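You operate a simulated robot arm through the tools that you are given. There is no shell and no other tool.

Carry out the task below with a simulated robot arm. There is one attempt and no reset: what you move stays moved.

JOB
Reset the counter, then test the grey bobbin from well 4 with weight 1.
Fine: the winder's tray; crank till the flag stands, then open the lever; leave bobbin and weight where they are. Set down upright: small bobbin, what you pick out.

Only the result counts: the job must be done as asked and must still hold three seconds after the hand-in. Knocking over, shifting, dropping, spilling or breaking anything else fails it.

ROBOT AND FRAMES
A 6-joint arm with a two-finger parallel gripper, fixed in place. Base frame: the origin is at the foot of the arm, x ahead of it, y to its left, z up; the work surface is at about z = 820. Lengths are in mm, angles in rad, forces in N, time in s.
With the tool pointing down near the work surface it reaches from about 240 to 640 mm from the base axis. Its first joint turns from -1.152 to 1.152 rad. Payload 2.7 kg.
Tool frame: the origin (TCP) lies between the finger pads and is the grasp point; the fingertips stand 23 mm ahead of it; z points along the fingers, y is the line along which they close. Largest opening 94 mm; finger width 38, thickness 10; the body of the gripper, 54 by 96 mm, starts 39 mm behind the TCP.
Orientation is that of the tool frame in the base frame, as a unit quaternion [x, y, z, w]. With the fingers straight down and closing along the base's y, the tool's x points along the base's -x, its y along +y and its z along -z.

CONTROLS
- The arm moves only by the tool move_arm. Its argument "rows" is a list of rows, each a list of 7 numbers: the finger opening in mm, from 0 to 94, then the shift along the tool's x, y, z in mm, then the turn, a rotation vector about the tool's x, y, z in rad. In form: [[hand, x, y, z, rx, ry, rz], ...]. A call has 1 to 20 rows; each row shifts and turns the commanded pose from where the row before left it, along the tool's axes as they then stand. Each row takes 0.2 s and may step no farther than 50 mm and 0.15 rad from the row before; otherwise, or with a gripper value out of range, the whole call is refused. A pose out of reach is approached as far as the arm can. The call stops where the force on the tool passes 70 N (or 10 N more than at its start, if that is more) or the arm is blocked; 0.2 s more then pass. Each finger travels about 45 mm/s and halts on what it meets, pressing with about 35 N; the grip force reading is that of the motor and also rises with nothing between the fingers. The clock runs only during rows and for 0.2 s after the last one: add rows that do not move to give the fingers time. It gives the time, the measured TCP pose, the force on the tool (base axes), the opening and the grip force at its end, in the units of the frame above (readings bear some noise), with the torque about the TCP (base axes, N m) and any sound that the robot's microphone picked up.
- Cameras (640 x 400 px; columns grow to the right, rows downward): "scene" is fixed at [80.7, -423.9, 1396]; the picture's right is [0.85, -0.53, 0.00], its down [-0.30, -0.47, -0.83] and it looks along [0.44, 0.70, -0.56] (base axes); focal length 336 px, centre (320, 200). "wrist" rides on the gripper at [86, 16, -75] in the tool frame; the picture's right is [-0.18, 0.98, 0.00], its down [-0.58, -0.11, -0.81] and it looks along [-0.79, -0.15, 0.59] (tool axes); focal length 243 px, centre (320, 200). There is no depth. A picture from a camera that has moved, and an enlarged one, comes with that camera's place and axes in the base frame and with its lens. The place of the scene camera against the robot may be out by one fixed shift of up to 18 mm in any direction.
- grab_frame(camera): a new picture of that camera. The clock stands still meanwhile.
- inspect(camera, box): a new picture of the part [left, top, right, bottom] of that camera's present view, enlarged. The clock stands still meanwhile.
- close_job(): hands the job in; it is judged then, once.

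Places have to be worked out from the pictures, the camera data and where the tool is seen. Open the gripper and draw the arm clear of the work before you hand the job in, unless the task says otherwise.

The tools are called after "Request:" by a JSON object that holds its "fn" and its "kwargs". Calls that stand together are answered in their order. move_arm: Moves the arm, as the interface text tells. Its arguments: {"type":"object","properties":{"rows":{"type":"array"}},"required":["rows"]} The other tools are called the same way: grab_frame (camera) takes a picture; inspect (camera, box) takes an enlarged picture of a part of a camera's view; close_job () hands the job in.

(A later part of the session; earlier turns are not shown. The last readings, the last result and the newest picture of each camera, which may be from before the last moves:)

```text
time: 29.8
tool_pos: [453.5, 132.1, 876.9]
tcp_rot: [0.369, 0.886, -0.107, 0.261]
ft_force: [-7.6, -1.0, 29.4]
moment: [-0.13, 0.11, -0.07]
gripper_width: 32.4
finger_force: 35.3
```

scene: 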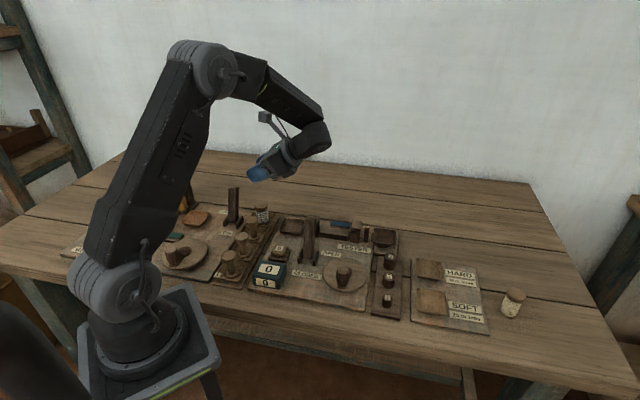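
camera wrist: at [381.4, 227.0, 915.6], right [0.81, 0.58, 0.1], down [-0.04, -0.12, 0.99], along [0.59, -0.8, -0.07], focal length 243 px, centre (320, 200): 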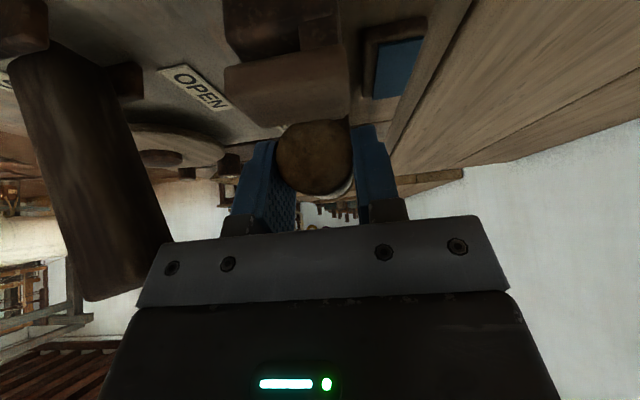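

Contact: 29 N upward at TCP z≈876.9. I back off most of the overpress and check visually what is touching.

Request:
{"fn": "move_arm", "kwargs": {"rows": [[25, -0.54, 0, -0.84, 0, 0, 0], [25, -0.54, 0, -0.84, 0, 0, 0], [25, 0, 0, 0, 0, 0, 0]]}}

Request:
{"fn": "inspect", "kwargs": {"camera": "scene", "box": [310, 205, 374, 245]}}

Request:
{"fn": "inspect", "kwargs": {"camera": "wrist", "box": [160, 0, 480, 200]}}

```text
time: 30.6
tool_pos: [453.8, 131.8, 877.0]
tcp_rot: [0.368, 0.886, -0.106, 0.26]
ft_force: [6.3, -0.4, 16.1]
moment: [-0.07, -0.24, 0.05]
gripper_width: 32.8
finger_force: 34.9
```

```text
10.00 times, centred on (342, 225) of scene
camera zoom: at [80.6, -424.0, 1396.0], right [0.85, -0.53, 0.0], down [-0.3, -0.47, -0.83], along [0.44, 0.7, -0.56], focal length 3358 px, centre (100, -50)
```

zoom: 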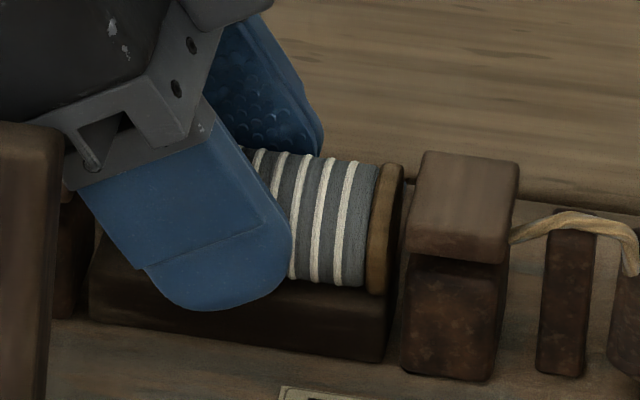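

```text
2.00 times, centred on (320, 100) of wrist
camera zoom: at [384.9, 224.5, 893.6], right [0.8, 0.59, 0.1], down [-0.04, -0.12, 0.99], along [0.59, -0.8, -0.07], focal length 485 px, centre (320, 400)
```

zoom: 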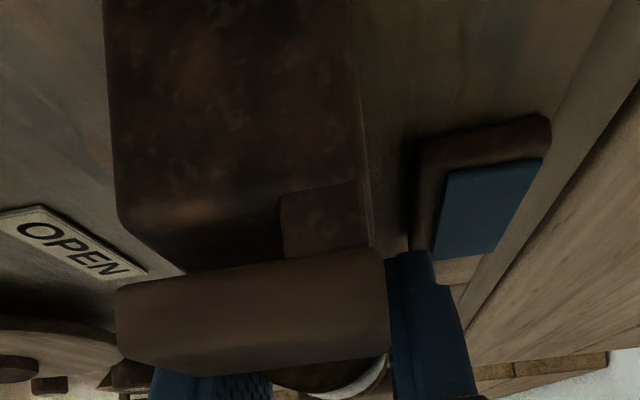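

The bobbin sits on the bed (fingertips clear the flag plate, whose top is ≈840). I remove the remaining overpress and open the fingers.

Request:
{"fn": "move_arm", "kwargs": {"rows": [[25, -0.6, 0, -0.94, 0, 0, 0], [25, 0, 0, 0, 0, 0, 0]]}}

```text
time: 31.2
tool_pos: [453.9, 132.7, 877.5]
tcp_rot: [0.368, 0.887, -0.108, 0.259]
ft_force: [2.1, 1.6, 7.4]
moment: [0.06, -0.07, 0.0]
gripper_width: 32.6
finger_force: 35.2
```

Request:
{"fn": "move_arm", "kwargs": {"rows": [[25, -0.2, 0, -0.3, 0, 0, 0], [36, 0, 0, 0, 0, 0, 0], [46, 0, 0, 0, 0, 0, 0], [46, 0, 0, 0, 0, 0, 0], [46, 0, 0, 0, 0, 0, 0]]}}

Request:
{"fn": "inspect", "kwargs": {"camera": "scene", "box": [310, 205, 374, 245]}}

Request:
{"fn": "inspect", "kwargs": {"camera": "wrist", "box": [160, 0, 480, 200]}}

```text
time: 32.4
tool_pos: [454.4, 131.3, 878.9]
tcp_rot: [0.368, 0.886, -0.106, 0.26]
ft_force: [0.3, -0.1, 0.0]
moment: [-0.02, 0.02, 0.01]
gripper_width: 45.9
finger_force: 0.1
```

```text
10.00 times, centred on (342, 225) of scene
camera zoom: at [80.7, -423.9, 1396.0], right [0.85, -0.53, 0.0], down [-0.3, -0.47, -0.83], along [0.44, 0.7, -0.56], focal length 3358 px, centre (100, -50)
```

zoom: 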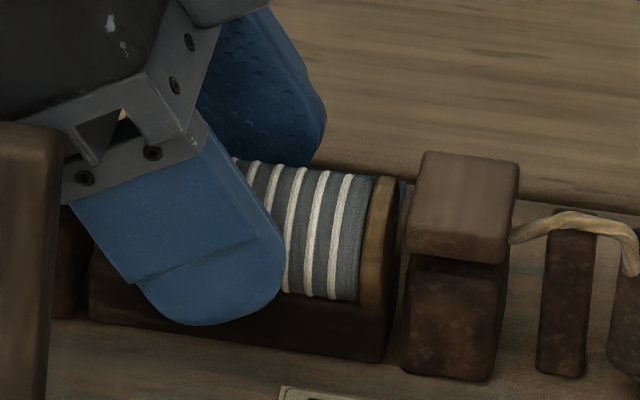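

```text
2.00 times, centred on (320, 100) of wrist
camera zoom: at [384.4, 224.5, 894.8], right [0.8, 0.58, 0.1], down [-0.04, -0.12, 0.99], along [0.59, -0.8, -0.07], focal length 485 px, centre (320, 400)
```

zoom: 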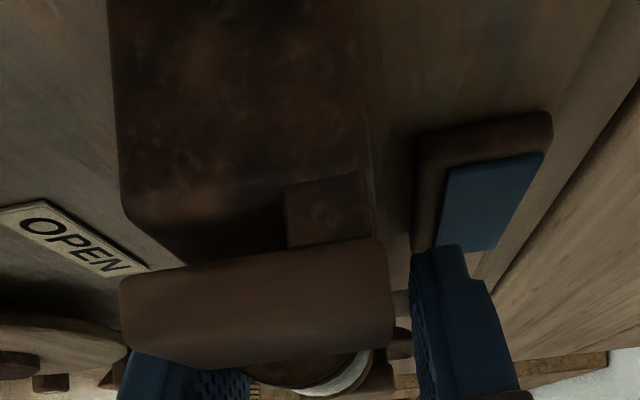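

The bobbin has settled between the jaws onto the bed. Raise the tool straight up, clear of it.

Request:
{"fn": "move_arm", "kwargs": {"rows": [[46, -5.4, 0, -8.4, 0, 0, 0], [46, -10.8, 0, -16.8, 0, 0, 0], [46, -21.6, 0, -33.7, 0, 0, 0], [46, -21.6, 0, -33.7, 0, 0, 0], [46, -10.8, 0, -16.8, 0, 0, 0], [46, 0, 0, 0, 0, 0, 0]]}}

Request:
{"fn": "inspect", "kwargs": {"camera": "scene", "box": [300, 200, 380, 250]}}

Request:
{"fn": "grab_frame", "kwargs": {"camera": "wrist"}}

```text
time: 33.8
tool_pos: [453.8, 132.0, 1009.2]
tcp_rot: [0.367, 0.887, -0.107, 0.26]
ft_force: [-1.2, 0.0, -0.4]
moment: [0.01, -0.01, 0.03]
gripper_width: 46.0
finger_force: 0.1
```

```text
8.00 times, centred on (340, 225) of scene
camera zoom: at [80.7, -423.9, 1396.0], right [0.85, -0.53, 0.0], down [-0.3, -0.47, -0.83], along [0.44, 0.7, -0.56], focal length 2686 px, centre (160, 0)
```

zoom: 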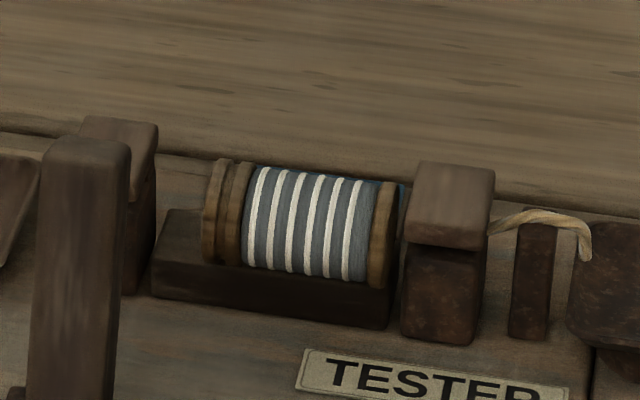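

```text
taken
camera wrist: at [384.3, 224.4, 1025.9], right [0.8, 0.59, 0.1], down [-0.04, -0.12, 0.99], along [0.59, -0.8, -0.07], focal length 243 px, centre (320, 200)
```

wrist: 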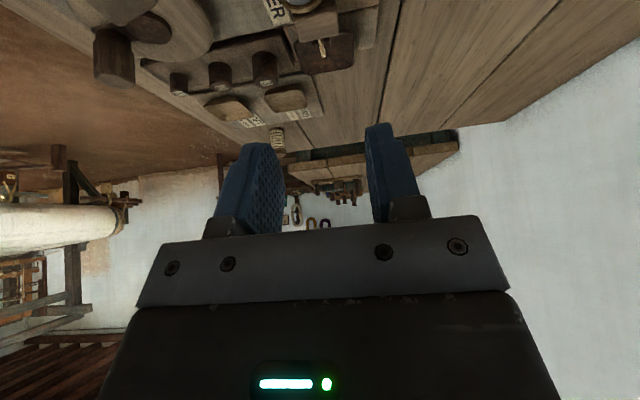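

The bobbin lies properly between the jaws. Now I bring the tool upright and go above weight 1.

Request:
{"fn": "move_arm", "kwargs": {"rows": [[50, 0, 0, 0, 0, 0.1428, 0], [50, 0, 0, 0, 0, 0.1428, 0], [50, 0, 0, 0, 0, 0.1428, 0], [50, 0, 0, 0, 0, 0.1428, 0], [50, -30.4, -38, 0, 0, 0, 0], [50, -30.4, -38, 0, 0, 0, 0], [50, -30.4, -38, 0, 0, 0, 0], [50, -30.4, -38, 0, 0, 0, 0], [50, -30.4, -38, 0, 0, 0, 0], [50, 0, 0, 40, 0, 0, 0], [50, 0, 0, 0, 0, 0, 0]]}}

Request:
{"fn": "grab_frame", "kwargs": {"camera": "wrist"}}

Request:
{"fn": "grab_frame", "kwargs": {"camera": "scene"}}

```text
time: 36.2
tool_pos: [425.4, -110.6, 966.1]
tcp_rot: [0.383, 0.924, 0.001, -0.001]
ft_force: [-0.3, -0.2, -0.1]
moment: [-0.02, -0.02, 0.01]
gripper_width: 49.9
finger_force: 0.0
```

```text
taken
camera wrist: at [376.5, -36.9, 1040.7], right [0.83, 0.56, 0.0], down [0.33, -0.49, 0.8], along [0.46, -0.66, -0.59], focal length 243 px, centre (320, 200)
```

wrist: 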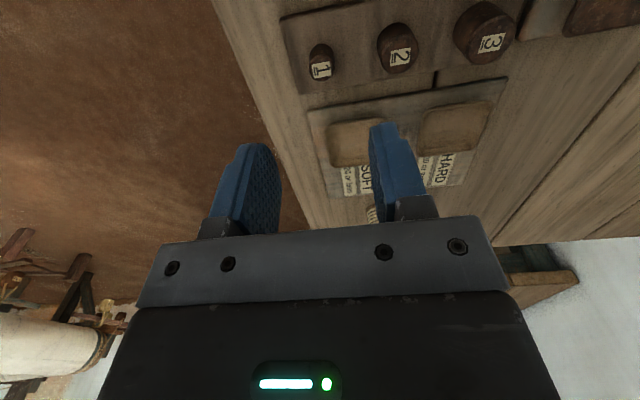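

```text
taken
```

scene: 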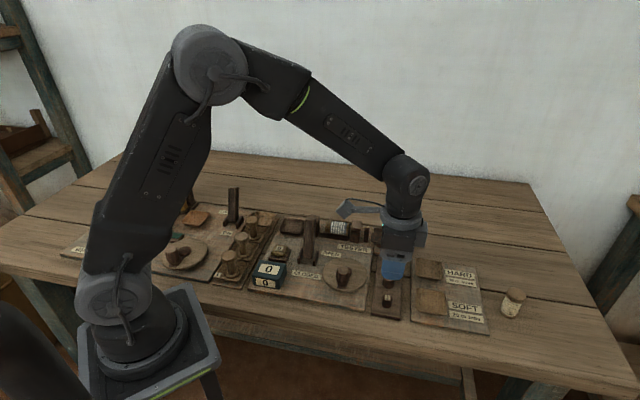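

Request:
{"fn": "inspect", "kwargs": {"camera": "wrist", "box": [260, 0, 420, 100]}}

Request:
{"fn": "inspect", "kwargs": {"camera": "scene", "box": [350, 240, 430, 320]}}

```text
4.00 times, centred on (340, 50) of wrist
camera zoom: at [376.5, -36.9, 1040.7], right [0.83, 0.56, 0.0], down [0.33, -0.49, 0.8], along [0.46, -0.66, -0.59], focal length 970 px, centre (240, 800)
```

zoom: 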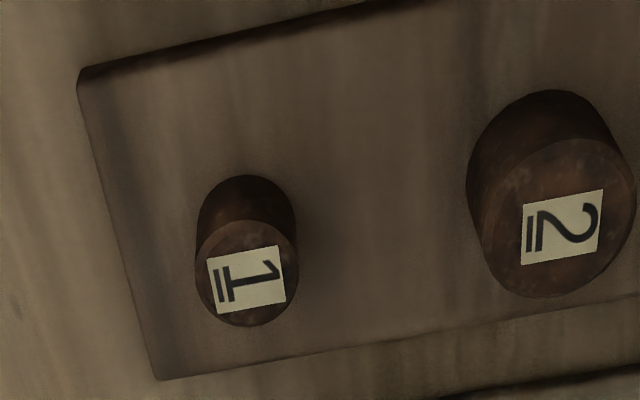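

```text
5.00 times, centred on (390, 280) of scene
camera zoom: at [80.7, -423.9, 1396.0], right [0.85, -0.53, 0.0], down [-0.3, -0.47, -0.83], along [0.44, 0.7, -0.56], focal length 1679 px, centre (-30, -200)
```

zoom: 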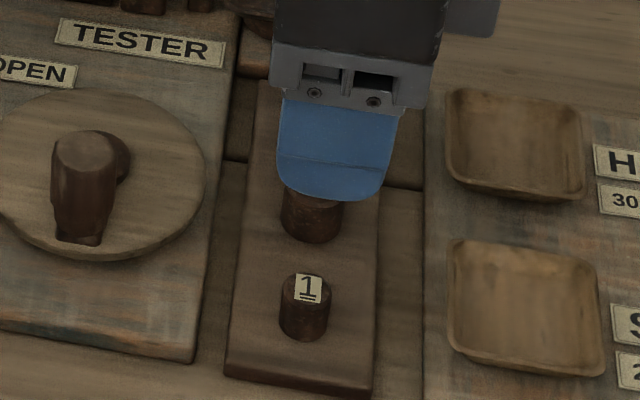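

Weight 1 is at ≈(427,-110), ø≈19, top ≈853. Descend so the fingertips are near z≈840 around it, first most of the way.

Request:
{"fn": "move_arm", "kwargs": {"rows": [[46, -0.7, 1.6, 35, 0, 0, 0], [46, 0, 0, 35, 0, 0, 0], [46, 0, 0, 20, 0, 0, 0], [46, 0, 0, 0, 0, 0, 0]]}}

Request:
{"fn": "grab_frame", "kwargs": {"camera": "wrist"}}

Request:
{"fn": "inspect", "kwargs": {"camera": "scene", "box": [350, 240, 430, 320]}}

```text
time: 37.2
tool_pos: [429.1, -110.1, 877.7]
tcp_rot: [0.383, 0.924, 0.001, -0.001]
ft_force: [0.4, -0.1, 0.0]
moment: [-0.04, -0.01, -0.01]
gripper_width: 45.9
finger_force: 0.0
```

```text
taken
camera wrist: at [378.2, -36.2, 952.2], right [0.83, 0.56, 0.0], down [0.33, -0.49, 0.8], along [0.45, -0.66, -0.59], focal length 243 px, centre (320, 200)
```

wrist: 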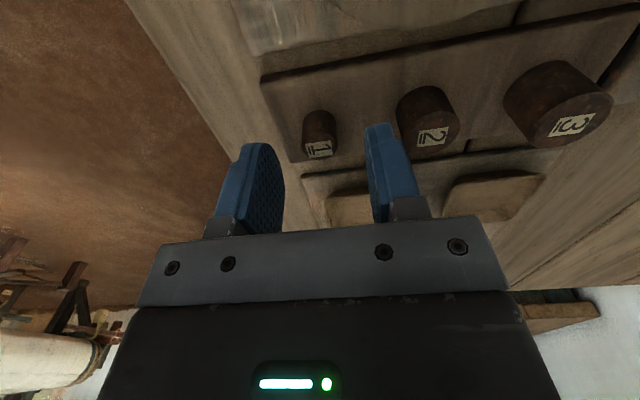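

```text
5.00 times, centred on (390, 280) of scene
camera zoom: at [80.7, -423.9, 1396.0], right [0.85, -0.53, 0.0], down [-0.3, -0.47, -0.83], along [0.44, 0.7, -0.56], focal length 1679 px, centre (-30, -200)
```

zoom: 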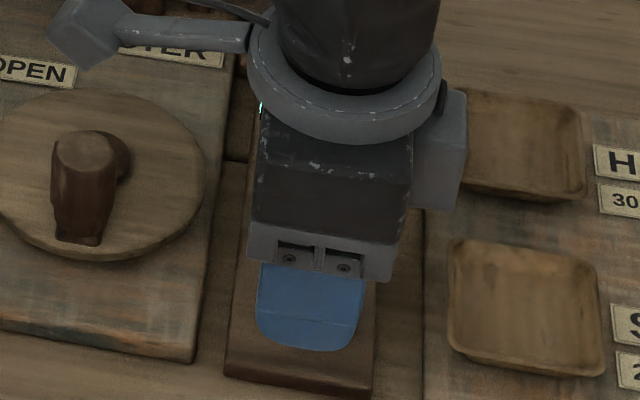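

Aligned within 1 mm. Go down 15 mm and close on the weight.

Request:
{"fn": "move_arm", "kwargs": {"rows": [[46, 0.5, -0.7, 8, 0, 0, 0], [46, 0, 0, 7, 0, 0, 0], [46, 0, 0, 0, 0, 0, 0], [10, 0, 0, 0, 0, 0, 0], [10, 0, 0, 0, 0, 0, 0], [10, 0, 0, 0, 0, 0, 0], [10, 0, 0, 0, 0, 0, 0]]}}

Request:
{"fn": "grab_frame", "kwargs": {"camera": "wrist"}}

```text
time: 38.8
tool_pos: [427.0, -109.9, 862.4]
tcp_rot: [0.382, 0.924, 0.002, -0.002]
ft_force: [0.3, 0.8, 0.4]
moment: [0.02, 0.0, -0.01]
gripper_width: 18.4
finger_force: 35.3
```

```text
taken
camera wrist: at [376.9, -36.3, 937.7], right [0.83, 0.56, 0.0], down [0.33, -0.49, 0.8], along [0.45, -0.66, -0.59], focal length 243 px, centre (320, 200)
```

wrist: 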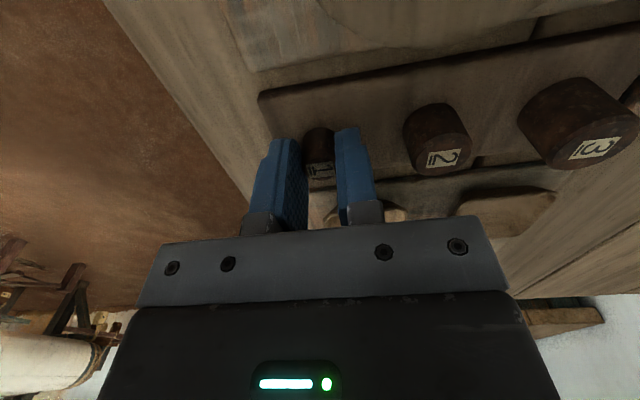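

Weight 1 is gripped (18.4 mm). Lift and carry it above the pan.

Request:
{"fn": "move_arm", "kwargs": {"rows": [[10, 0, 0, -20, 0, 0, 0], [10, 0, 0, -40, 0, 0, 0], [10, 0, 0, -40, 0, 0, 0], [10, 5.1, 47.2, 0, 0, 0, 0], [10, 5.1, 47.2, 0, 0, 0, 0], [10, 5.1, 47.2, 0, 0, 0, 0], [10, 5.1, 47.2, 0, 0, 0, 0], [10, 0, 0, 0, 0, 0, 0]]}}

Request:
{"fn": "grab_frame", "kwargs": {"camera": "wrist"}}

Request:
{"fn": "inspect", "kwargs": {"camera": "scene", "box": [310, 180, 430, 260]}}

```text
time: 40.6
tool_pos: [548.1, 40.3, 962.9]
tcp_rot: [0.384, 0.923, 0.0, -0.002]
ft_force: [1.1, -0.7, -0.4]
moment: [0.01, 0.02, -0.03]
gripper_width: 18.6
finger_force: 35.4
```

```text
taken
camera wrist: at [496.8, 112.4, 1038.1], right [0.83, 0.56, 0.0], down [0.34, -0.49, 0.8], along [0.45, -0.66, -0.59], focal length 243 px, centre (320, 200)
```

wrist: 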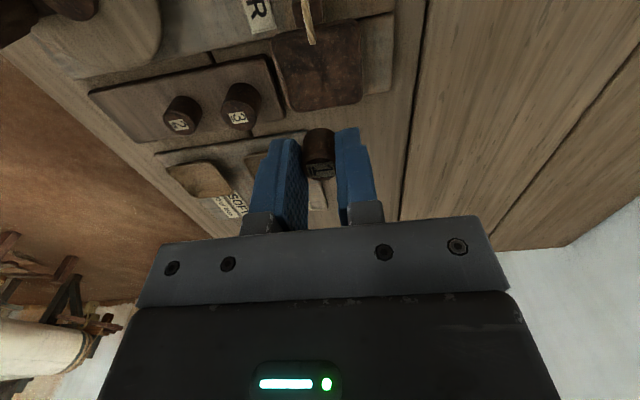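

```text
5.00 times, centred on (370, 220) of scene
camera zoom: at [80.7, -423.9, 1396.0], right [0.85, -0.53, 0.0], down [-0.3, -0.47, -0.83], along [0.44, 0.7, -0.56], focal length 1679 px, centre (70, 100)
```

zoom: 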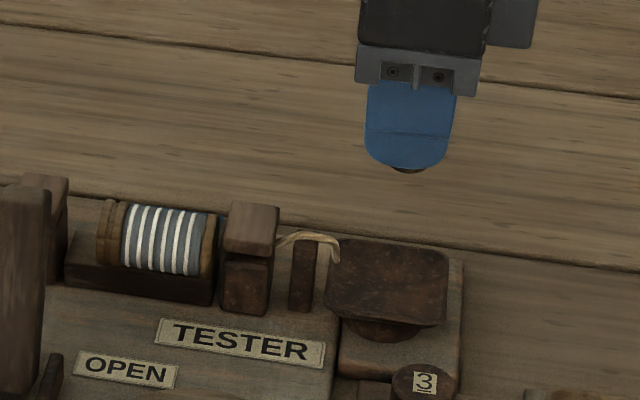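

Pan centre measured at ≈(545,41), directly below. Descend 55 mm, then look.

Request:
{"fn": "move_arm", "kwargs": {"rows": [[10, 1.5, -1, 30, 0, 0, 0], [10, 0, 0, 25, 0, 0, 0], [10, 0, 0, 0, 0, 0, 0]]}}

Request:
{"fn": "grab_frame", "kwargs": {"camera": "wrist"}}

Request:
{"fn": "inspect", "kwargs": {"camera": "scene", "box": [330, 200, 410, 260]}}

```text
time: 41.4
tool_pos: [544.5, 39.4, 908.0]
tcp_rot: [0.383, 0.924, 0.001, 0.0]
ft_force: [0.4, 0.2, -1.8]
moment: [0.01, -0.01, 0.01]
gripper_width: 18.5
finger_force: 34.7
```

```text
taken
camera wrist: at [494.9, 112.9, 982.7], right [0.83, 0.56, 0.0], down [0.33, -0.49, 0.8], along [0.45, -0.66, -0.59], focal length 243 px, centre (320, 200)
```

wrist: 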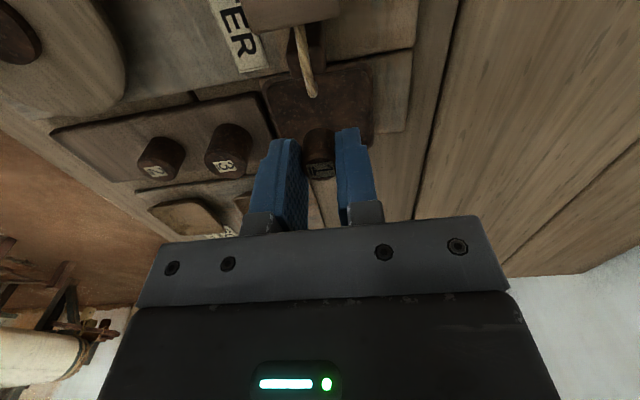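

```text
6.67 times, centred on (370, 230) of scene
camera zoom: at [80.7, -423.9, 1396.0], right [0.85, -0.53, 0.0], down [-0.3, -0.47, -0.83], along [0.44, 0.7, -0.56], focal length 2239 px, centre (-13, 0)
```

zoom: 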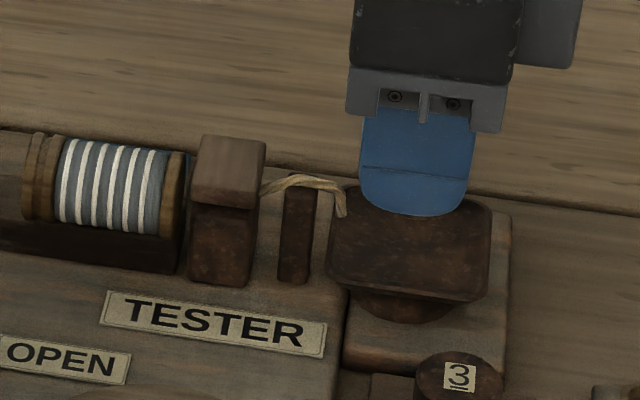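

Weight is over the pan. Lower in small steps until contact.

Request:
{"fn": "move_arm", "kwargs": {"rows": [[10, 0, 0, 3, 0, 0, 0], [10, 0, 0, 3, 0, 0, 0], [10, 0, 0, 3, 0, 0, 0], [10, 0, 0, 0, 0, 0, 0]]}}

Request:
{"fn": "inspect", "kwargs": {"camera": "scene", "box": [330, 200, 410, 260]}}

```text
time: 42.4
tool_pos: [544.7, 39.2, 899.9]
tcp_rot: [0.383, 0.924, 0.002, 0.0]
ft_force: [0.5, -0.4, -0.3]
moment: [0.01, 0.0, 0.01]
gripper_width: 18.3
finger_force: 34.9
```

```text
6.67 times, centred on (370, 230) of scene
camera zoom: at [80.7, -423.9, 1396.0], right [0.85, -0.53, 0.0], down [-0.3, -0.47, -0.83], along [0.44, 0.7, -0.56], focal length 2239 px, centre (-13, 0)
```

zoom: 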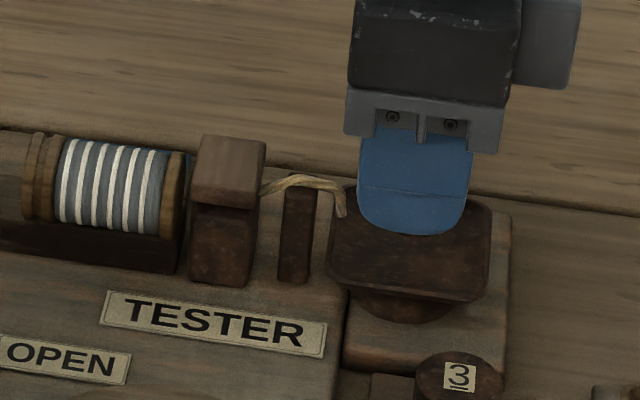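

Request:
{"fn": "move_arm", "kwargs": {"rows": [[10, 0, 0, 2, 0, 0, 0], [10, 0, 0, 2, 0, 0, 0], [10, 0, 0, 2, 0, 0, 0], [10, 0, 0, 0, 0, 0, 0]]}}

Request:
{"fn": "inspect", "kwargs": {"camera": "scene", "box": [330, 200, 410, 260]}}

```text
time: 43.4
tool_pos: [546.1, 39.2, 893.4]
tcp_rot: [0.383, 0.924, 0.001, -0.002]
ft_force: [-0.3, 0.3, -0.7]
moment: [-0.01, -0.02, 0.01]
gripper_width: 18.4
finger_force: 35.1
```

```text
6.67 times, centred on (370, 230) of scene
camera zoom: at [80.7, -423.9, 1396.0], right [0.85, -0.53, 0.0], down [-0.3, -0.47, -0.83], along [0.44, 0.7, -0.56], focal length 2239 px, centre (-13, 0)
```

zoom: 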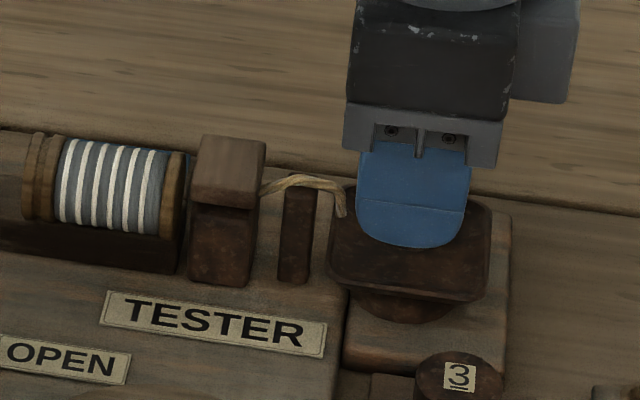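

Still free. Continue with 1.5–2 mm steps.

Request:
{"fn": "move_arm", "kwargs": {"rows": [[10, 0, 0, 2, 0, 0, 0], [10, 0, 0, 2, 0, 0, 0], [10, 0, 0, 1.5, 0, 0, 0], [10, 0, 0, 0, 0, 0, 0]]}}

Request:
{"fn": "inspect", "kwargs": {"camera": "scene", "box": [330, 200, 410, 260]}}

```text
time: 44.4
tool_pos: [545.2, 38.7, 886.9]
tcp_rot: [0.383, 0.924, 0.0, -0.001]
ft_force: [-0.8, -0.5, -0.9]
moment: [-0.01, -0.01, 0.0]
gripper_width: 18.1
finger_force: 35.0
```

```text
6.67 times, centred on (370, 230) of scene
camera zoom: at [80.7, -423.9, 1396.0], right [0.85, -0.53, 0.0], down [-0.3, -0.47, -0.83], along [0.44, 0.7, -0.56], focal length 2239 px, centre (-13, 0)
```

zoom: 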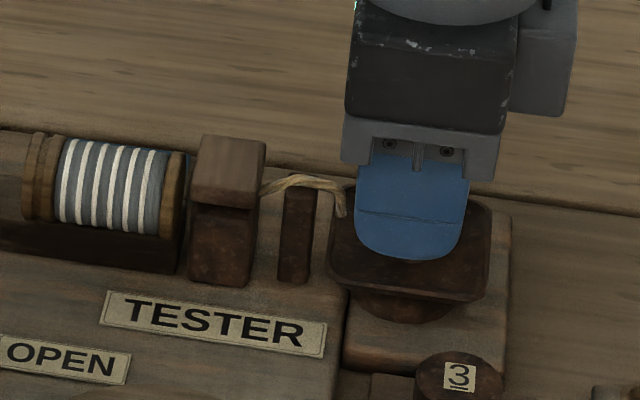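

Request:
{"fn": "move_arm", "kwargs": {"rows": [[10, 0, 0, 1.5, 0, 0, 0], [10, 0, 0, 1.5, 0, 0, 0], [10, 0, 0, 1.5, 0, 0, 0], [10, 0, 0, 0, 0, 0, 0]]}}

Request:
{"fn": "inspect", "kwargs": {"camera": "wrist", "box": [220, 60, 420, 220]}}

```text
time: 45.4
tool_pos: [544.9, 39.3, 882.5]
tcp_rot: [0.382, 0.924, 0.001, -0.001]
ft_force: [-0.3, 0.6, -0.6]
moment: [0.02, -0.01, 0.03]
gripper_width: 18.1
finger_force: 34.9
```

```text
2.50 times, centred on (320, 140) of wrist
camera zoom: at [494.3, 112.4, 957.9], right [0.83, 0.56, 0.0], down [0.33, -0.49, 0.8], along [0.45, -0.66, -0.59], focal length 606 px, centre (320, 350)
```

zoom: 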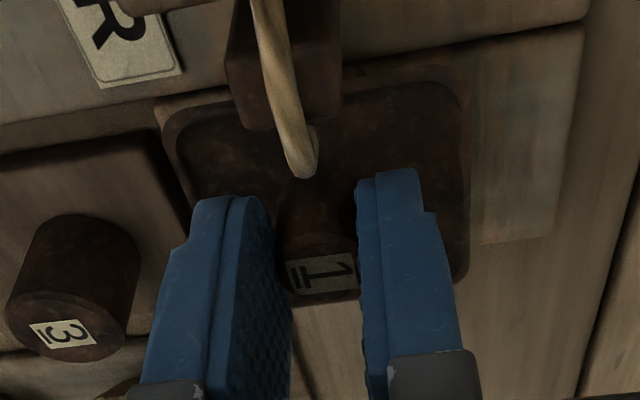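

Request:
{"fn": "move_arm", "kwargs": {"rows": [[10, 0, 0, 1.5, 0, 0, 0], [10, 0, 0, 1.5, 0, 0, 0], [10, 0, 0, 1.5, 0, 0, 0], [10, 0, 0, 0, 0, 0, 0]]}}

Request:
{"fn": "inspect", "kwargs": {"camera": "wrist", "box": [220, 60, 420, 220]}}

Request:
{"fn": "inspect", "kwargs": {"camera": "scene", "box": [340, 210, 404, 258]}}

```text
time: 46.4
tool_pos: [545.3, 37.8, 877.8]
tcp_rot: [0.383, 0.924, 0.001, -0.001]
ft_force: [-0.6, -1.0, 0.4]
moment: [-0.03, 0.01, 0.0]
gripper_width: 18.6
finger_force: 34.9
```

```text
2.50 times, centred on (320, 140) of wrist
camera zoom: at [494.6, 112.0, 953.3], right [0.83, 0.56, 0.0], down [0.33, -0.49, 0.8], along [0.45, -0.66, -0.59], focal length 606 px, centre (320, 350)
```

zoom: 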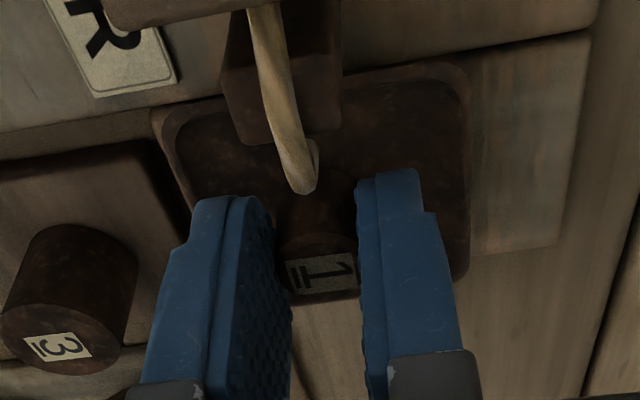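

```text
8.33 times, centred on (372, 234) of scene
camera zoom: at [80.7, -423.9, 1396.0], right [0.85, -0.53, 0.0], down [-0.3, -0.47, -0.83], along [0.44, 0.7, -0.56], focal length 2798 px, centre (-113, -83)
```

zoom: 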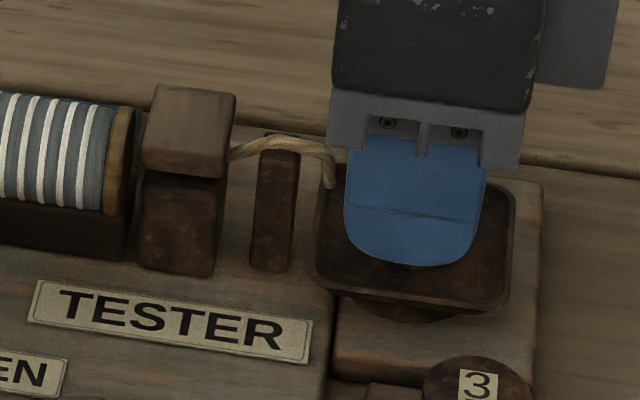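

Request:
{"fn": "move_arm", "kwargs": {"rows": [[10, 0, 0, 1.5, 0, 0, 0], [10, 0, 0, 1.5, 0, 0, 0], [10, 0, 0, 0, 0, 0, 0]]}}

Request:
{"fn": "inspect", "kwargs": {"camera": "scene", "box": [340, 210, 404, 258]}}

```text
time: 47.2
tool_pos: [544.7, 39.0, 875.5]
tcp_rot: [0.383, 0.924, 0.001, -0.001]
ft_force: [-0.2, -0.3, 0.7]
moment: [-0.03, 0.05, -0.03]
gripper_width: 18.4
finger_force: 35.4
```

```text
8.33 times, centred on (372, 234) of scene
camera zoom: at [80.7, -423.9, 1396.0], right [0.85, -0.53, 0.0], down [-0.3, -0.47, -0.83], along [0.44, 0.7, -0.56], focal length 2798 px, centre (-113, -83)
```

zoom: 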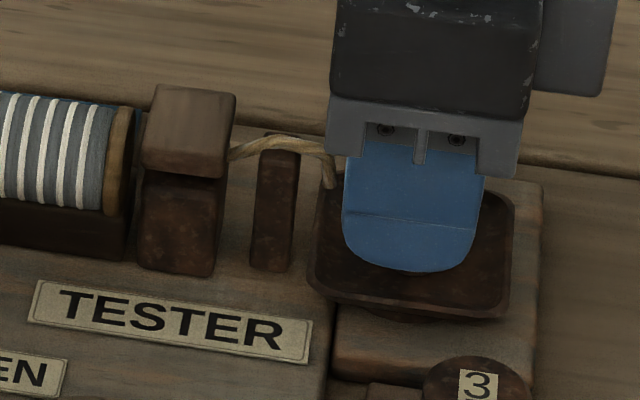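

The pan itself is starting to move down with the weight (it is sprung). I continue lowering until it reaches a stop.

Request:
{"fn": "move_arm", "kwargs": {"rows": [[10, 0, 0, 1.5, 0, 0, 0], [10, 0, 0, 1.5, 0, 0, 0], [10, 0, 0, 0, 0, 0, 0]]}}

Request:
{"fn": "inspect", "kwargs": {"camera": "scene", "box": [340, 210, 404, 258]}}

```text
time: 48.0
tool_pos: [544.5, 39.7, 872.1]
tcp_rot: [0.383, 0.924, 0.001, -0.001]
ft_force: [-0.3, 0.3, 4.0]
moment: [0.04, -0.01, 0.01]
gripper_width: 18.3
finger_force: 34.9
```

```text
8.33 times, centred on (372, 234) of scene
camera zoom: at [80.6, -423.9, 1396.0], right [0.85, -0.53, 0.0], down [-0.3, -0.47, -0.83], along [0.44, 0.7, -0.56], focal length 2798 px, centre (-113, -83)
```

zoom: 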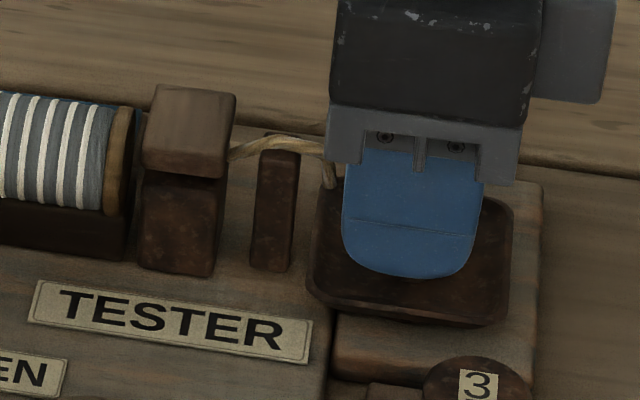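

Contact force is now 4 N. I ease up 2.5 mm to near balance and release the weight.

Request:
{"fn": "move_arm", "kwargs": {"rows": [[10, 0, 0, -1.5, 0, 0, 0], [10, 0, 0, -1, 0, 0, 0], [24, 0, 0, 0, 0, 0, 0], [40, 0, 0, 0, 0, 0, 0], [40, 0, 0, 0, 0, 0, 0], [40, 0, 0, 0, 0, 0, 0]]}}

Request:
{"fn": "inspect", "kwargs": {"camera": "wrist", "box": [220, 60, 420, 220]}}

Request:
{"fn": "inspect", "kwargs": {"camera": "scene", "box": [340, 210, 404, 258]}}

```text
time: 49.4
tool_pos: [545.4, 40.8, 875.5]
tcp_rot: [0.382, 0.924, 0.002, 0.002]
ft_force: [12.4, 14.4, 0.9]
moment: [0.3, -0.26, -0.03]
gripper_width: 31.6
finger_force: 0.1
```

```text
2.50 times, centred on (320, 140) of wrist
camera zoom: at [495.1, 113.3, 950.5], right [0.82, 0.57, 0.0], down [0.33, -0.49, 0.81], along [0.46, -0.66, -0.59], focal length 606 px, centre (320, 350)
```

zoom: 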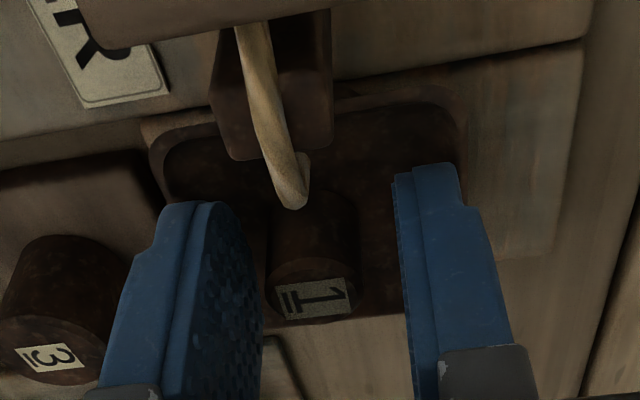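

```text
8.33 times, centred on (372, 234) of scene
camera zoom: at [81.0, -423.5, 1396.1], right [0.85, -0.53, 0.0], down [-0.3, -0.47, -0.83], along [0.44, 0.7, -0.56], focal length 2798 px, centre (-113, -83)
```

zoom: 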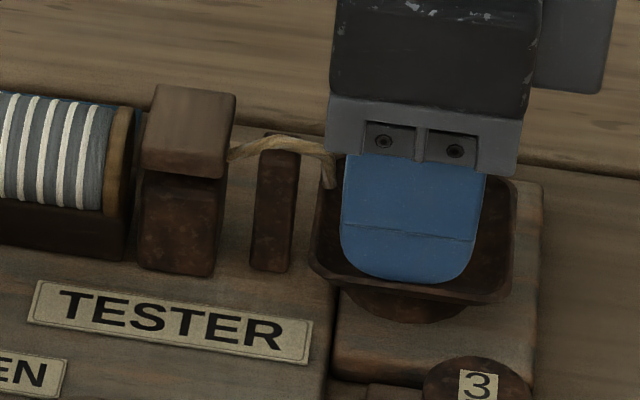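

The weight is released on the pan, but one opened finger is pressing the pan's rim from inside. I narrow the opening slightly and lift straight up.

Request:
{"fn": "move_arm", "kwargs": {"rows": [[28, 0, 0, 0, 0, 0, 0], [28, 0, 0, 0, 0, 0, 0]]}}

Request:
{"fn": "inspect", "kwargs": {"camera": "wrist", "box": [220, 60, 420, 220]}}

```text
time: 50.0
tool_pos: [543.1, 36.5, 874.0]
tcp_rot: [0.383, 0.924, -0.001, -0.003]
ft_force: [2.4, 3.8, 1.0]
moment: [0.05, -0.07, 0.02]
gripper_width: 26.2
finger_force: 0.0
```

```text
2.50 times, centred on (320, 140) of wrist
camera zoom: at [494.1, 111.7, 949.7], right [0.83, 0.56, 0.0], down [0.34, -0.49, 0.8], along [0.45, -0.66, -0.59], focal length 606 px, centre (320, 350)
```

zoom: 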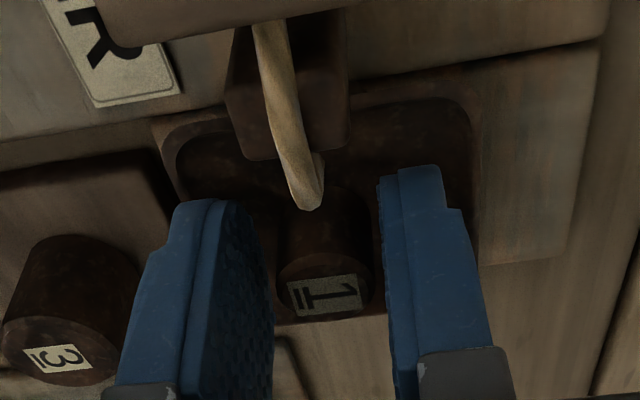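

Request:
{"fn": "move_arm", "kwargs": {"rows": [[28, 0, 0.5, -3, 0, 0, 0], [28, 0, 0, -4, 0, 0, 0], [28, 0, 0, -6, 0, 0, 0], [28, 0, 0, 0, 0, 0, 0]]}}

Request:
{"fn": "inspect", "kwargs": {"camera": "wrist", "box": [220, 60, 420, 220]}}

Request:
{"fn": "inspect", "kwargs": {"camera": "scene", "box": [340, 210, 404, 258]}}

```text
time: 51.0
tool_pos: [545.5, 37.8, 888.6]
tcp_rot: [0.382, 0.924, 0.001, -0.002]
ft_force: [-0.6, 0.6, -0.5]
moment: [-0.02, -0.03, -0.03]
gripper_width: 28.0
finger_force: 0.0
```

```text
2.50 times, centred on (320, 140) of wrist
camera zoom: at [494.8, 112.2, 963.1], right [0.83, 0.56, 0.0], down [0.34, -0.49, 0.8], along [0.45, -0.66, -0.59], focal length 606 px, centre (320, 350)
```

zoom: 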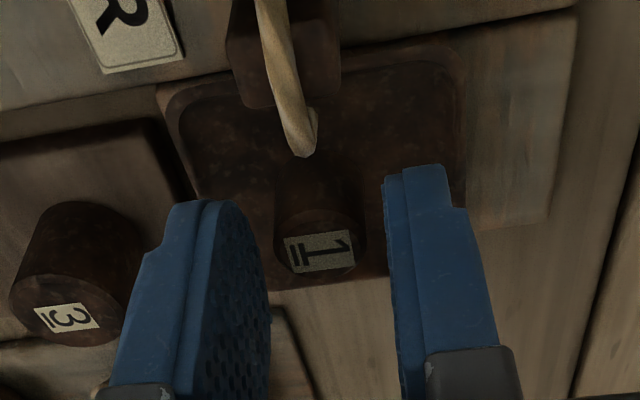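

```text
8.33 times, centred on (372, 234) of scene
camera zoom: at [80.7, -423.9, 1396.0], right [0.85, -0.53, 0.0], down [-0.3, -0.47, -0.83], along [0.44, 0.7, -0.56], focal length 2798 px, centre (-113, -83)
```

zoom: 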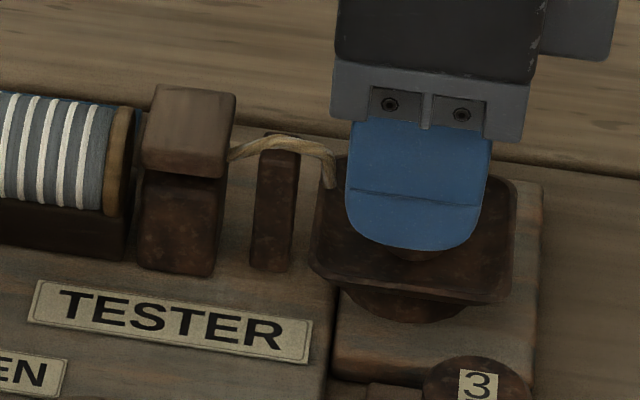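

Weight 1 stands upright on the pan. Now lift, close fingers, and move behind the lever (on its OPEN side) to push it to CLOSED.

Request:
{"fn": "move_arm", "kwargs": {"rows": [[28, 0, 0, -30, 0, 0, 0], [28, 0, 0, -40, 0, 0, 0], [0, 0, 0, -40, 0, 0, 0], [0, 43.5, -10.1, 0, 0, 0, 0], [0, 43.5, -10.1, 0, 0, 0, 0], [0, 43.5, -10.1, 0, 0, 0, 0], [0, 43.5, -10.1, 0, 0, 0, 0], [0, 0, 0, 0, 0, 0, 0]]}}

Request:
{"fn": "grab_frame", "kwargs": {"camera": "wrist"}}

Request:
{"fn": "inspect", "kwargs": {"camera": "scene", "box": [240, 160, 420, 300]}}

```text
time: 52.8
tool_pos: [393.6, 132.9, 998.1]
tcp_rot: [0.384, 0.923, 0.001, 0.0]
ft_force: [-0.2, -1.3, -0.5]
moment: [-0.02, 0.0, 0.0]
gripper_width: 0.0
finger_force: 34.9
```

```text
taken
camera wrist: at [343.3, 207.4, 1073.6], right [0.83, 0.56, 0.0], down [0.33, -0.49, 0.8], along [0.45, -0.66, -0.59], focal length 243 px, centre (320, 200)
```

wrist: 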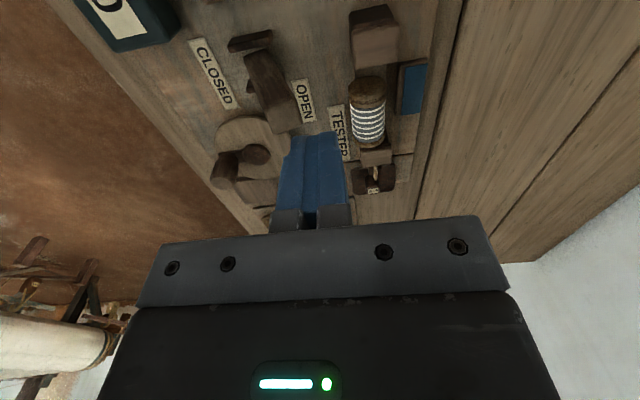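

```text
2.86 times, centred on (330, 230) of scene
camera zoom: at [80.7, -423.9, 1396.0], right [0.85, -0.53, 0.0], down [-0.3, -0.47, -0.83], along [0.44, 0.7, -0.56], focal length 960 px, centre (291, 114)
```

zoom: 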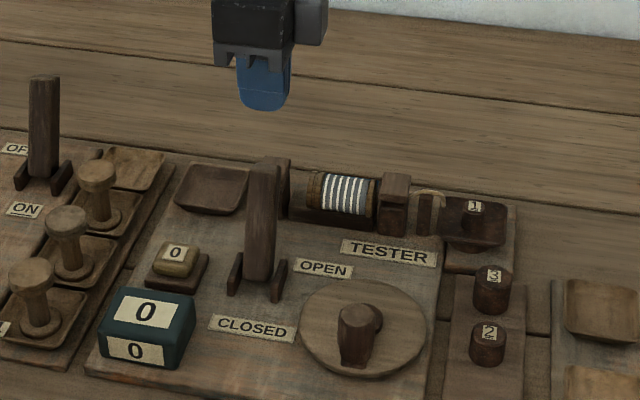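

Request:
{"fn": "inspect", "kwargs": {"camera": "wrist", "box": [200, 20, 440, 170]}}

```text
2.67 times, centred on (320, 95) of wrist
camera zoom: at [343.3, 207.4, 1073.6], right [0.83, 0.56, 0.0], down [0.33, -0.49, 0.8], along [0.45, -0.66, -0.59], focal length 647 px, centre (320, 480)
```

zoom: 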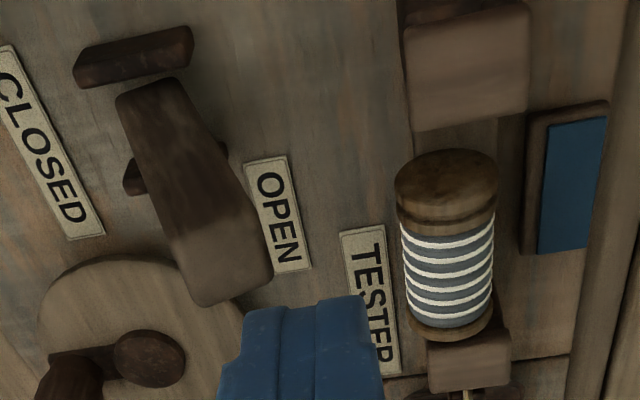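

Lever top ≈(376,109,927); the closed fingers at v≈372 clear it by ~9 mm. Descend behind the lever.

Request:
{"fn": "move_arm", "kwargs": {"rows": [[0, -4, 0, 30, 0, 0, 0], [0, 0, 0, 30, 0, 0, 0], [0, 0, 0, 22, 0, 0, 0], [0, 0, 0, 0, 0, 0, 0]]}}

Request:
{"fn": "inspect", "kwargs": {"camera": "wrist", "box": [160, 20, 480, 220]}}

Request:
{"fn": "inspect", "kwargs": {"camera": "scene", "box": [240, 180, 400, 300]}}

```text
time: 53.8
tool_pos: [397.0, 131.4, 916.0]
tcp_rot: [0.382, 0.924, 0.001, -0.001]
ft_force: [0.0, 0.4, -0.3]
moment: [-0.01, 0.02, 0.0]
gripper_width: 0.4
finger_force: 35.2
```

```text
2.00 times, centred on (320, 120) of wrist
camera zoom: at [346.6, 204.5, 991.3], right [0.83, 0.56, 0.0], down [0.33, -0.49, 0.8], along [0.45, -0.66, -0.59], focal length 485 px, centre (320, 360)
```

zoom: 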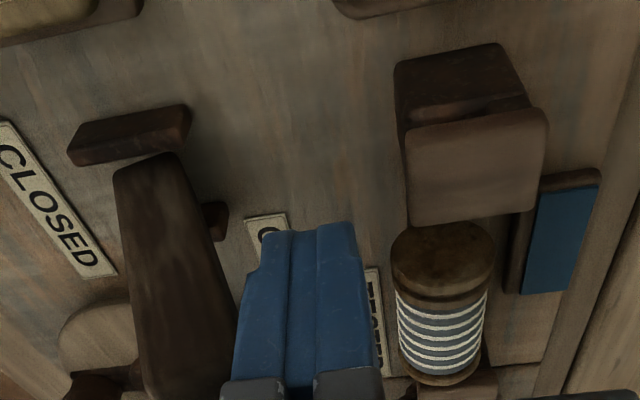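

```text
3.33 times, centred on (320, 240) of scene
camera zoom: at [80.7, -423.9, 1396.0], right [0.85, -0.53, 0.0], down [-0.3, -0.47, -0.83], along [0.44, 0.7, -0.56], focal length 1119 px, centre (320, 67)
```

zoom: 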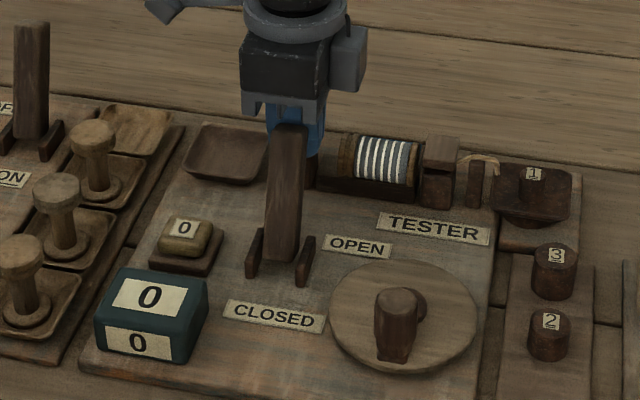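

Fingers are behind the lever. Push it toward CLOSED in 6 mm steps.

Request:
{"fn": "move_arm", "kwargs": {"rows": [[0, 0, -6, 0, 0, 0, 0], [0, 0, -6, 0, 0, 0, 0], [0, 0, -6, 0, 0, 0, 0], [0, 0, -6, 0, 0, 0, 0], [0, 0, -6, 0, 0, 0, 0], [0, 0, -6, 0, 0, 0, 0], [0, 0, 0, 0, 0, 0, 0]]}}

Request:
{"fn": "inspect", "kwargs": {"camera": "scene", "box": [240, 180, 400, 300]}}

```text
time: 55.4
tool_pos: [371.4, 105.2, 915.8]
tcp_rot: [0.383, 0.924, 0.001, 0.0]
ft_force: [-0.3, -0.1, -0.1]
moment: [0.05, 0.01, -0.04]
gripper_width: 0.0
finger_force: 35.0
```

```text
3.33 times, centred on (320, 240) of scene
camera zoom: at [80.7, -423.9, 1396.0], right [0.85, -0.53, 0.0], down [-0.3, -0.47, -0.83], along [0.44, 0.7, -0.56], focal length 1119 px, centre (320, 67)
```

zoom: 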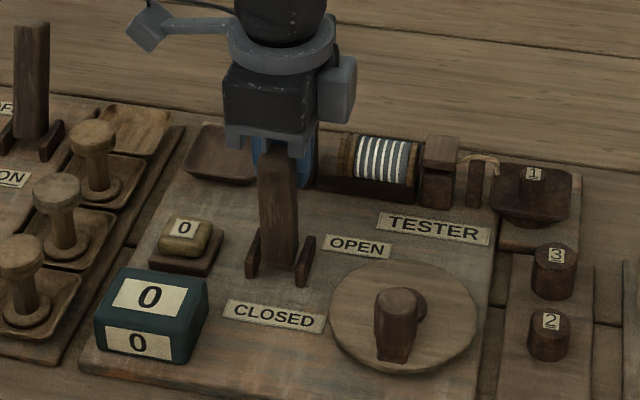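

The lever is moving easily (now about upright). Continue.

Request:
{"fn": "move_arm", "kwargs": {"rows": [[0, 0, -6, 0, 0, 0, 0], [0, 0, -6, 0, 0, 0, 0], [0, 0, -6, 0, 0, 0, 0], [0, 0, -6, 0, 0, 0, 0], [0, 0, -6, 0, 0, 0, 0], [0, 0, 0, 0, 0, 0, 0]]}}

Request:
{"fn": "inspect", "kwargs": {"camera": "scene", "box": [240, 180, 400, 300]}}

```text
time: 56.8
tool_pos: [356.1, 89.0, 918.6]
tcp_rot: [0.382, 0.924, 0.01, 0.008]
ft_force: [24.8, 51.4, -13.6]
moment: [1.3, -0.64, -0.1]
gripper_width: 0.2
finger_force: 35.5
```

```text
3.33 times, centred on (320, 240) of scene
camera zoom: at [81.5, -422.5, 1396.4], right [0.85, -0.53, 0.0], down [-0.3, -0.48, -0.83], along [0.44, 0.7, -0.56], focal length 1119 px, centre (320, 67)
```

zoom: 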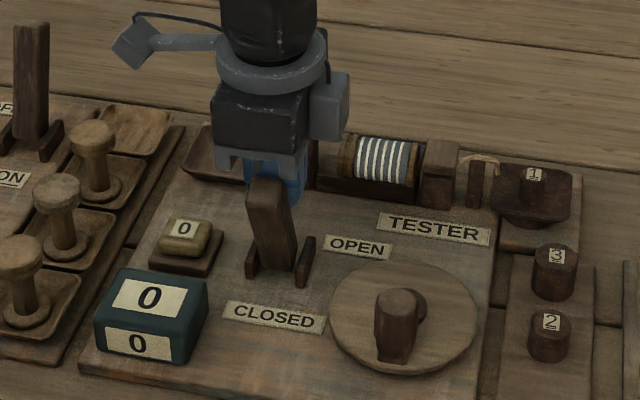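

Lever has hit its stop (≈57 N). Back off and see whether it stays closed and the jaw has clamped.

Request:
{"fn": "move_arm", "kwargs": {"rows": [[0, 0, 10, 0, 0, 0, 0], [0, 0, 15, 0, 0, 0, 0], [0, 0, 20, 0, 0, 0, 0], [0, 0, 0, -40, 0, 0, 0], [0, 0, 0, -40, 0, 0, 0], [0, 0, 0, 0, 0, 0, 0]]}}

Request:
{"fn": "inspect", "kwargs": {"camera": "scene", "box": [250, 190, 410, 310]}}

Request:
{"fn": "inspect", "kwargs": {"camera": "wrist", "box": [160, 0, 480, 200]}}

```text
time: 58.2
tool_pos: [381.9, 117.5, 995.9]
tcp_rot: [0.383, 0.924, 0.001, -0.002]
ft_force: [1.2, 0.3, -0.9]
moment: [0.01, -0.01, 0.03]
gripper_width: 0.1
finger_force: 34.8
```

```text
3.33 times, centred on (330, 250) of scene
camera zoom: at [80.7, -423.9, 1396.0], right [0.85, -0.53, 0.0], down [-0.3, -0.47, -0.83], along [0.44, 0.7, -0.56], focal length 1119 px, centre (287, 33)
```

zoom: 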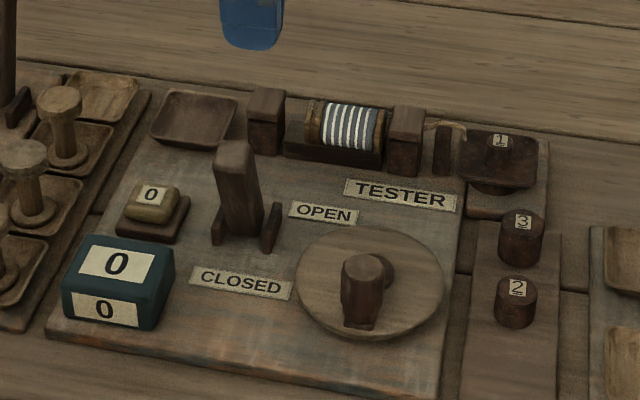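

```text
2.00 times, centred on (320, 100) of wrist
camera zoom: at [331.0, 190.1, 1071.2], right [0.83, 0.56, 0.0], down [0.34, -0.49, 0.8], along [0.45, -0.66, -0.59], focal length 485 px, centre (320, 400)
```

zoom: 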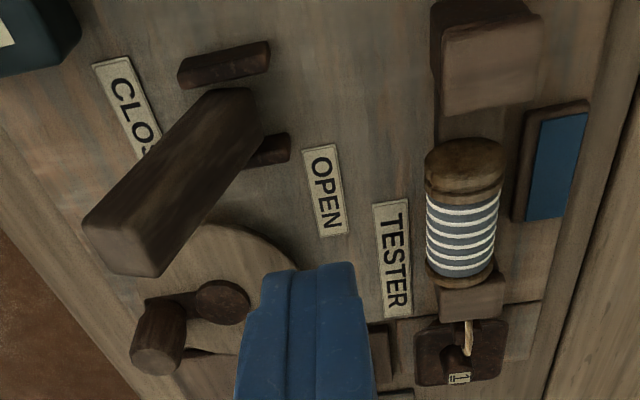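

Lever stays at CLOSED, bobbin undisturbed. Next, go above the crank knob with the fingers open.

Request:
{"fn": "move_arm", "kwargs": {"rows": [[50, -24.4, -28.6, 0, 0, 0, 0], [50, -24.4, -28.6, 0, 0, 0, 0], [50, -24.4, -28.6, 0, 0, 0, 0], [50, -24.4, -28.6, 0, 0, 0, 0], [50, 0, 0, 30, 0, 0, 0], [50, 0, 0, 0, 0, 0, 0]]}}

Request:
{"fn": "grab_frame", "kwargs": {"camera": "wrist"}}

Request:
{"fn": "inspect", "kwargs": {"camera": "wrist", "box": [220, 20, 420, 145]}}

```text
time: 59.6
tool_pos: [370.9, -32.6, 965.2]
tcp_rot: [0.382, 0.924, 0.001, -0.001]
ft_force: [0.1, 0.3, -0.4]
moment: [0.01, -0.01, -0.04]
gripper_width: 49.9
finger_force: 0.1
```

```text
taken
camera wrist: at [319.7, 40.4, 1040.3], right [0.83, 0.56, 0.0], down [0.33, -0.49, 0.8], along [0.45, -0.66, -0.59], focal length 243 px, centre (320, 200)
```

wrist: 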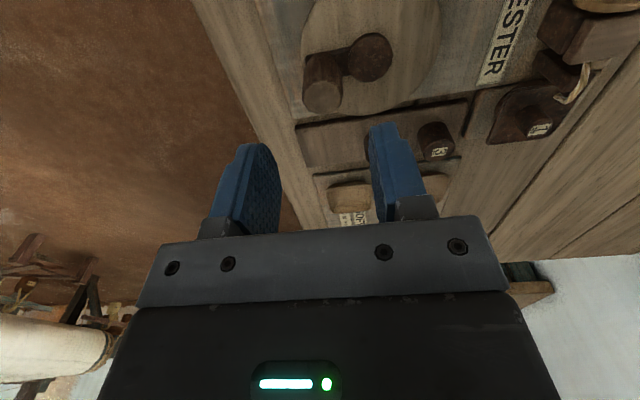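

```text
3.20 times, centred on (320, 82) of wrist
camera zoom: at [319.7, 40.4, 1040.3], right [0.83, 0.56, 0.0], down [0.33, -0.49, 0.8], along [0.45, -0.66, -0.59], focal length 776 px, centre (320, 576)
```

zoom: 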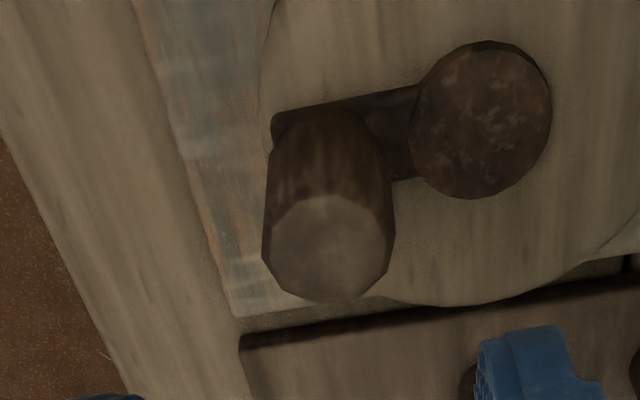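

Knob confirmed at ≈(371.5,-32.3), hub ≈(393,-6). Descend around the knob and grip it.

Request:
{"fn": "move_arm", "kwargs": {"rows": [[50, 0, 0.5, 30, 0, 0, 0], [50, 0, 0, 30, 0, 0, 0], [50, 0, 0, 14, 0, 0, 0], [50, 0, 0, 0, 0, 0, 0], [20, 0, 0, 0, 0, 0, 0], [20, 0, 0, 0, 0, 0, 0], [20, 0, 0, 0, 0, 0, 0], [20, 0, 0, 0, 0, 0, 0]]}}

Request:
{"fn": "inspect", "kwargs": {"camera": "scene", "box": [250, 190, 410, 310]}}

```text
time: 61.4
tool_pos: [372.5, -31.9, 892.7]
tcp_rot: [0.382, 0.924, 0.001, 0.0]
ft_force: [19.0, 17.1, -11.3]
moment: [-0.37, 0.03, -0.02]
gripper_width: 27.1
finger_force: 45.2
```

```text
3.33 times, centred on (330, 250) of scene
camera zoom: at [81.3, -423.4, 1396.1], right [0.85, -0.53, 0.0], down [-0.3, -0.47, -0.83], along [0.44, 0.7, -0.56], focal length 1119 px, centre (287, 33)
```

zoom: 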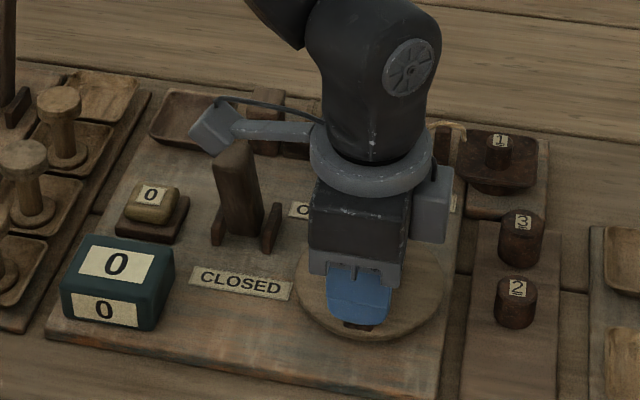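

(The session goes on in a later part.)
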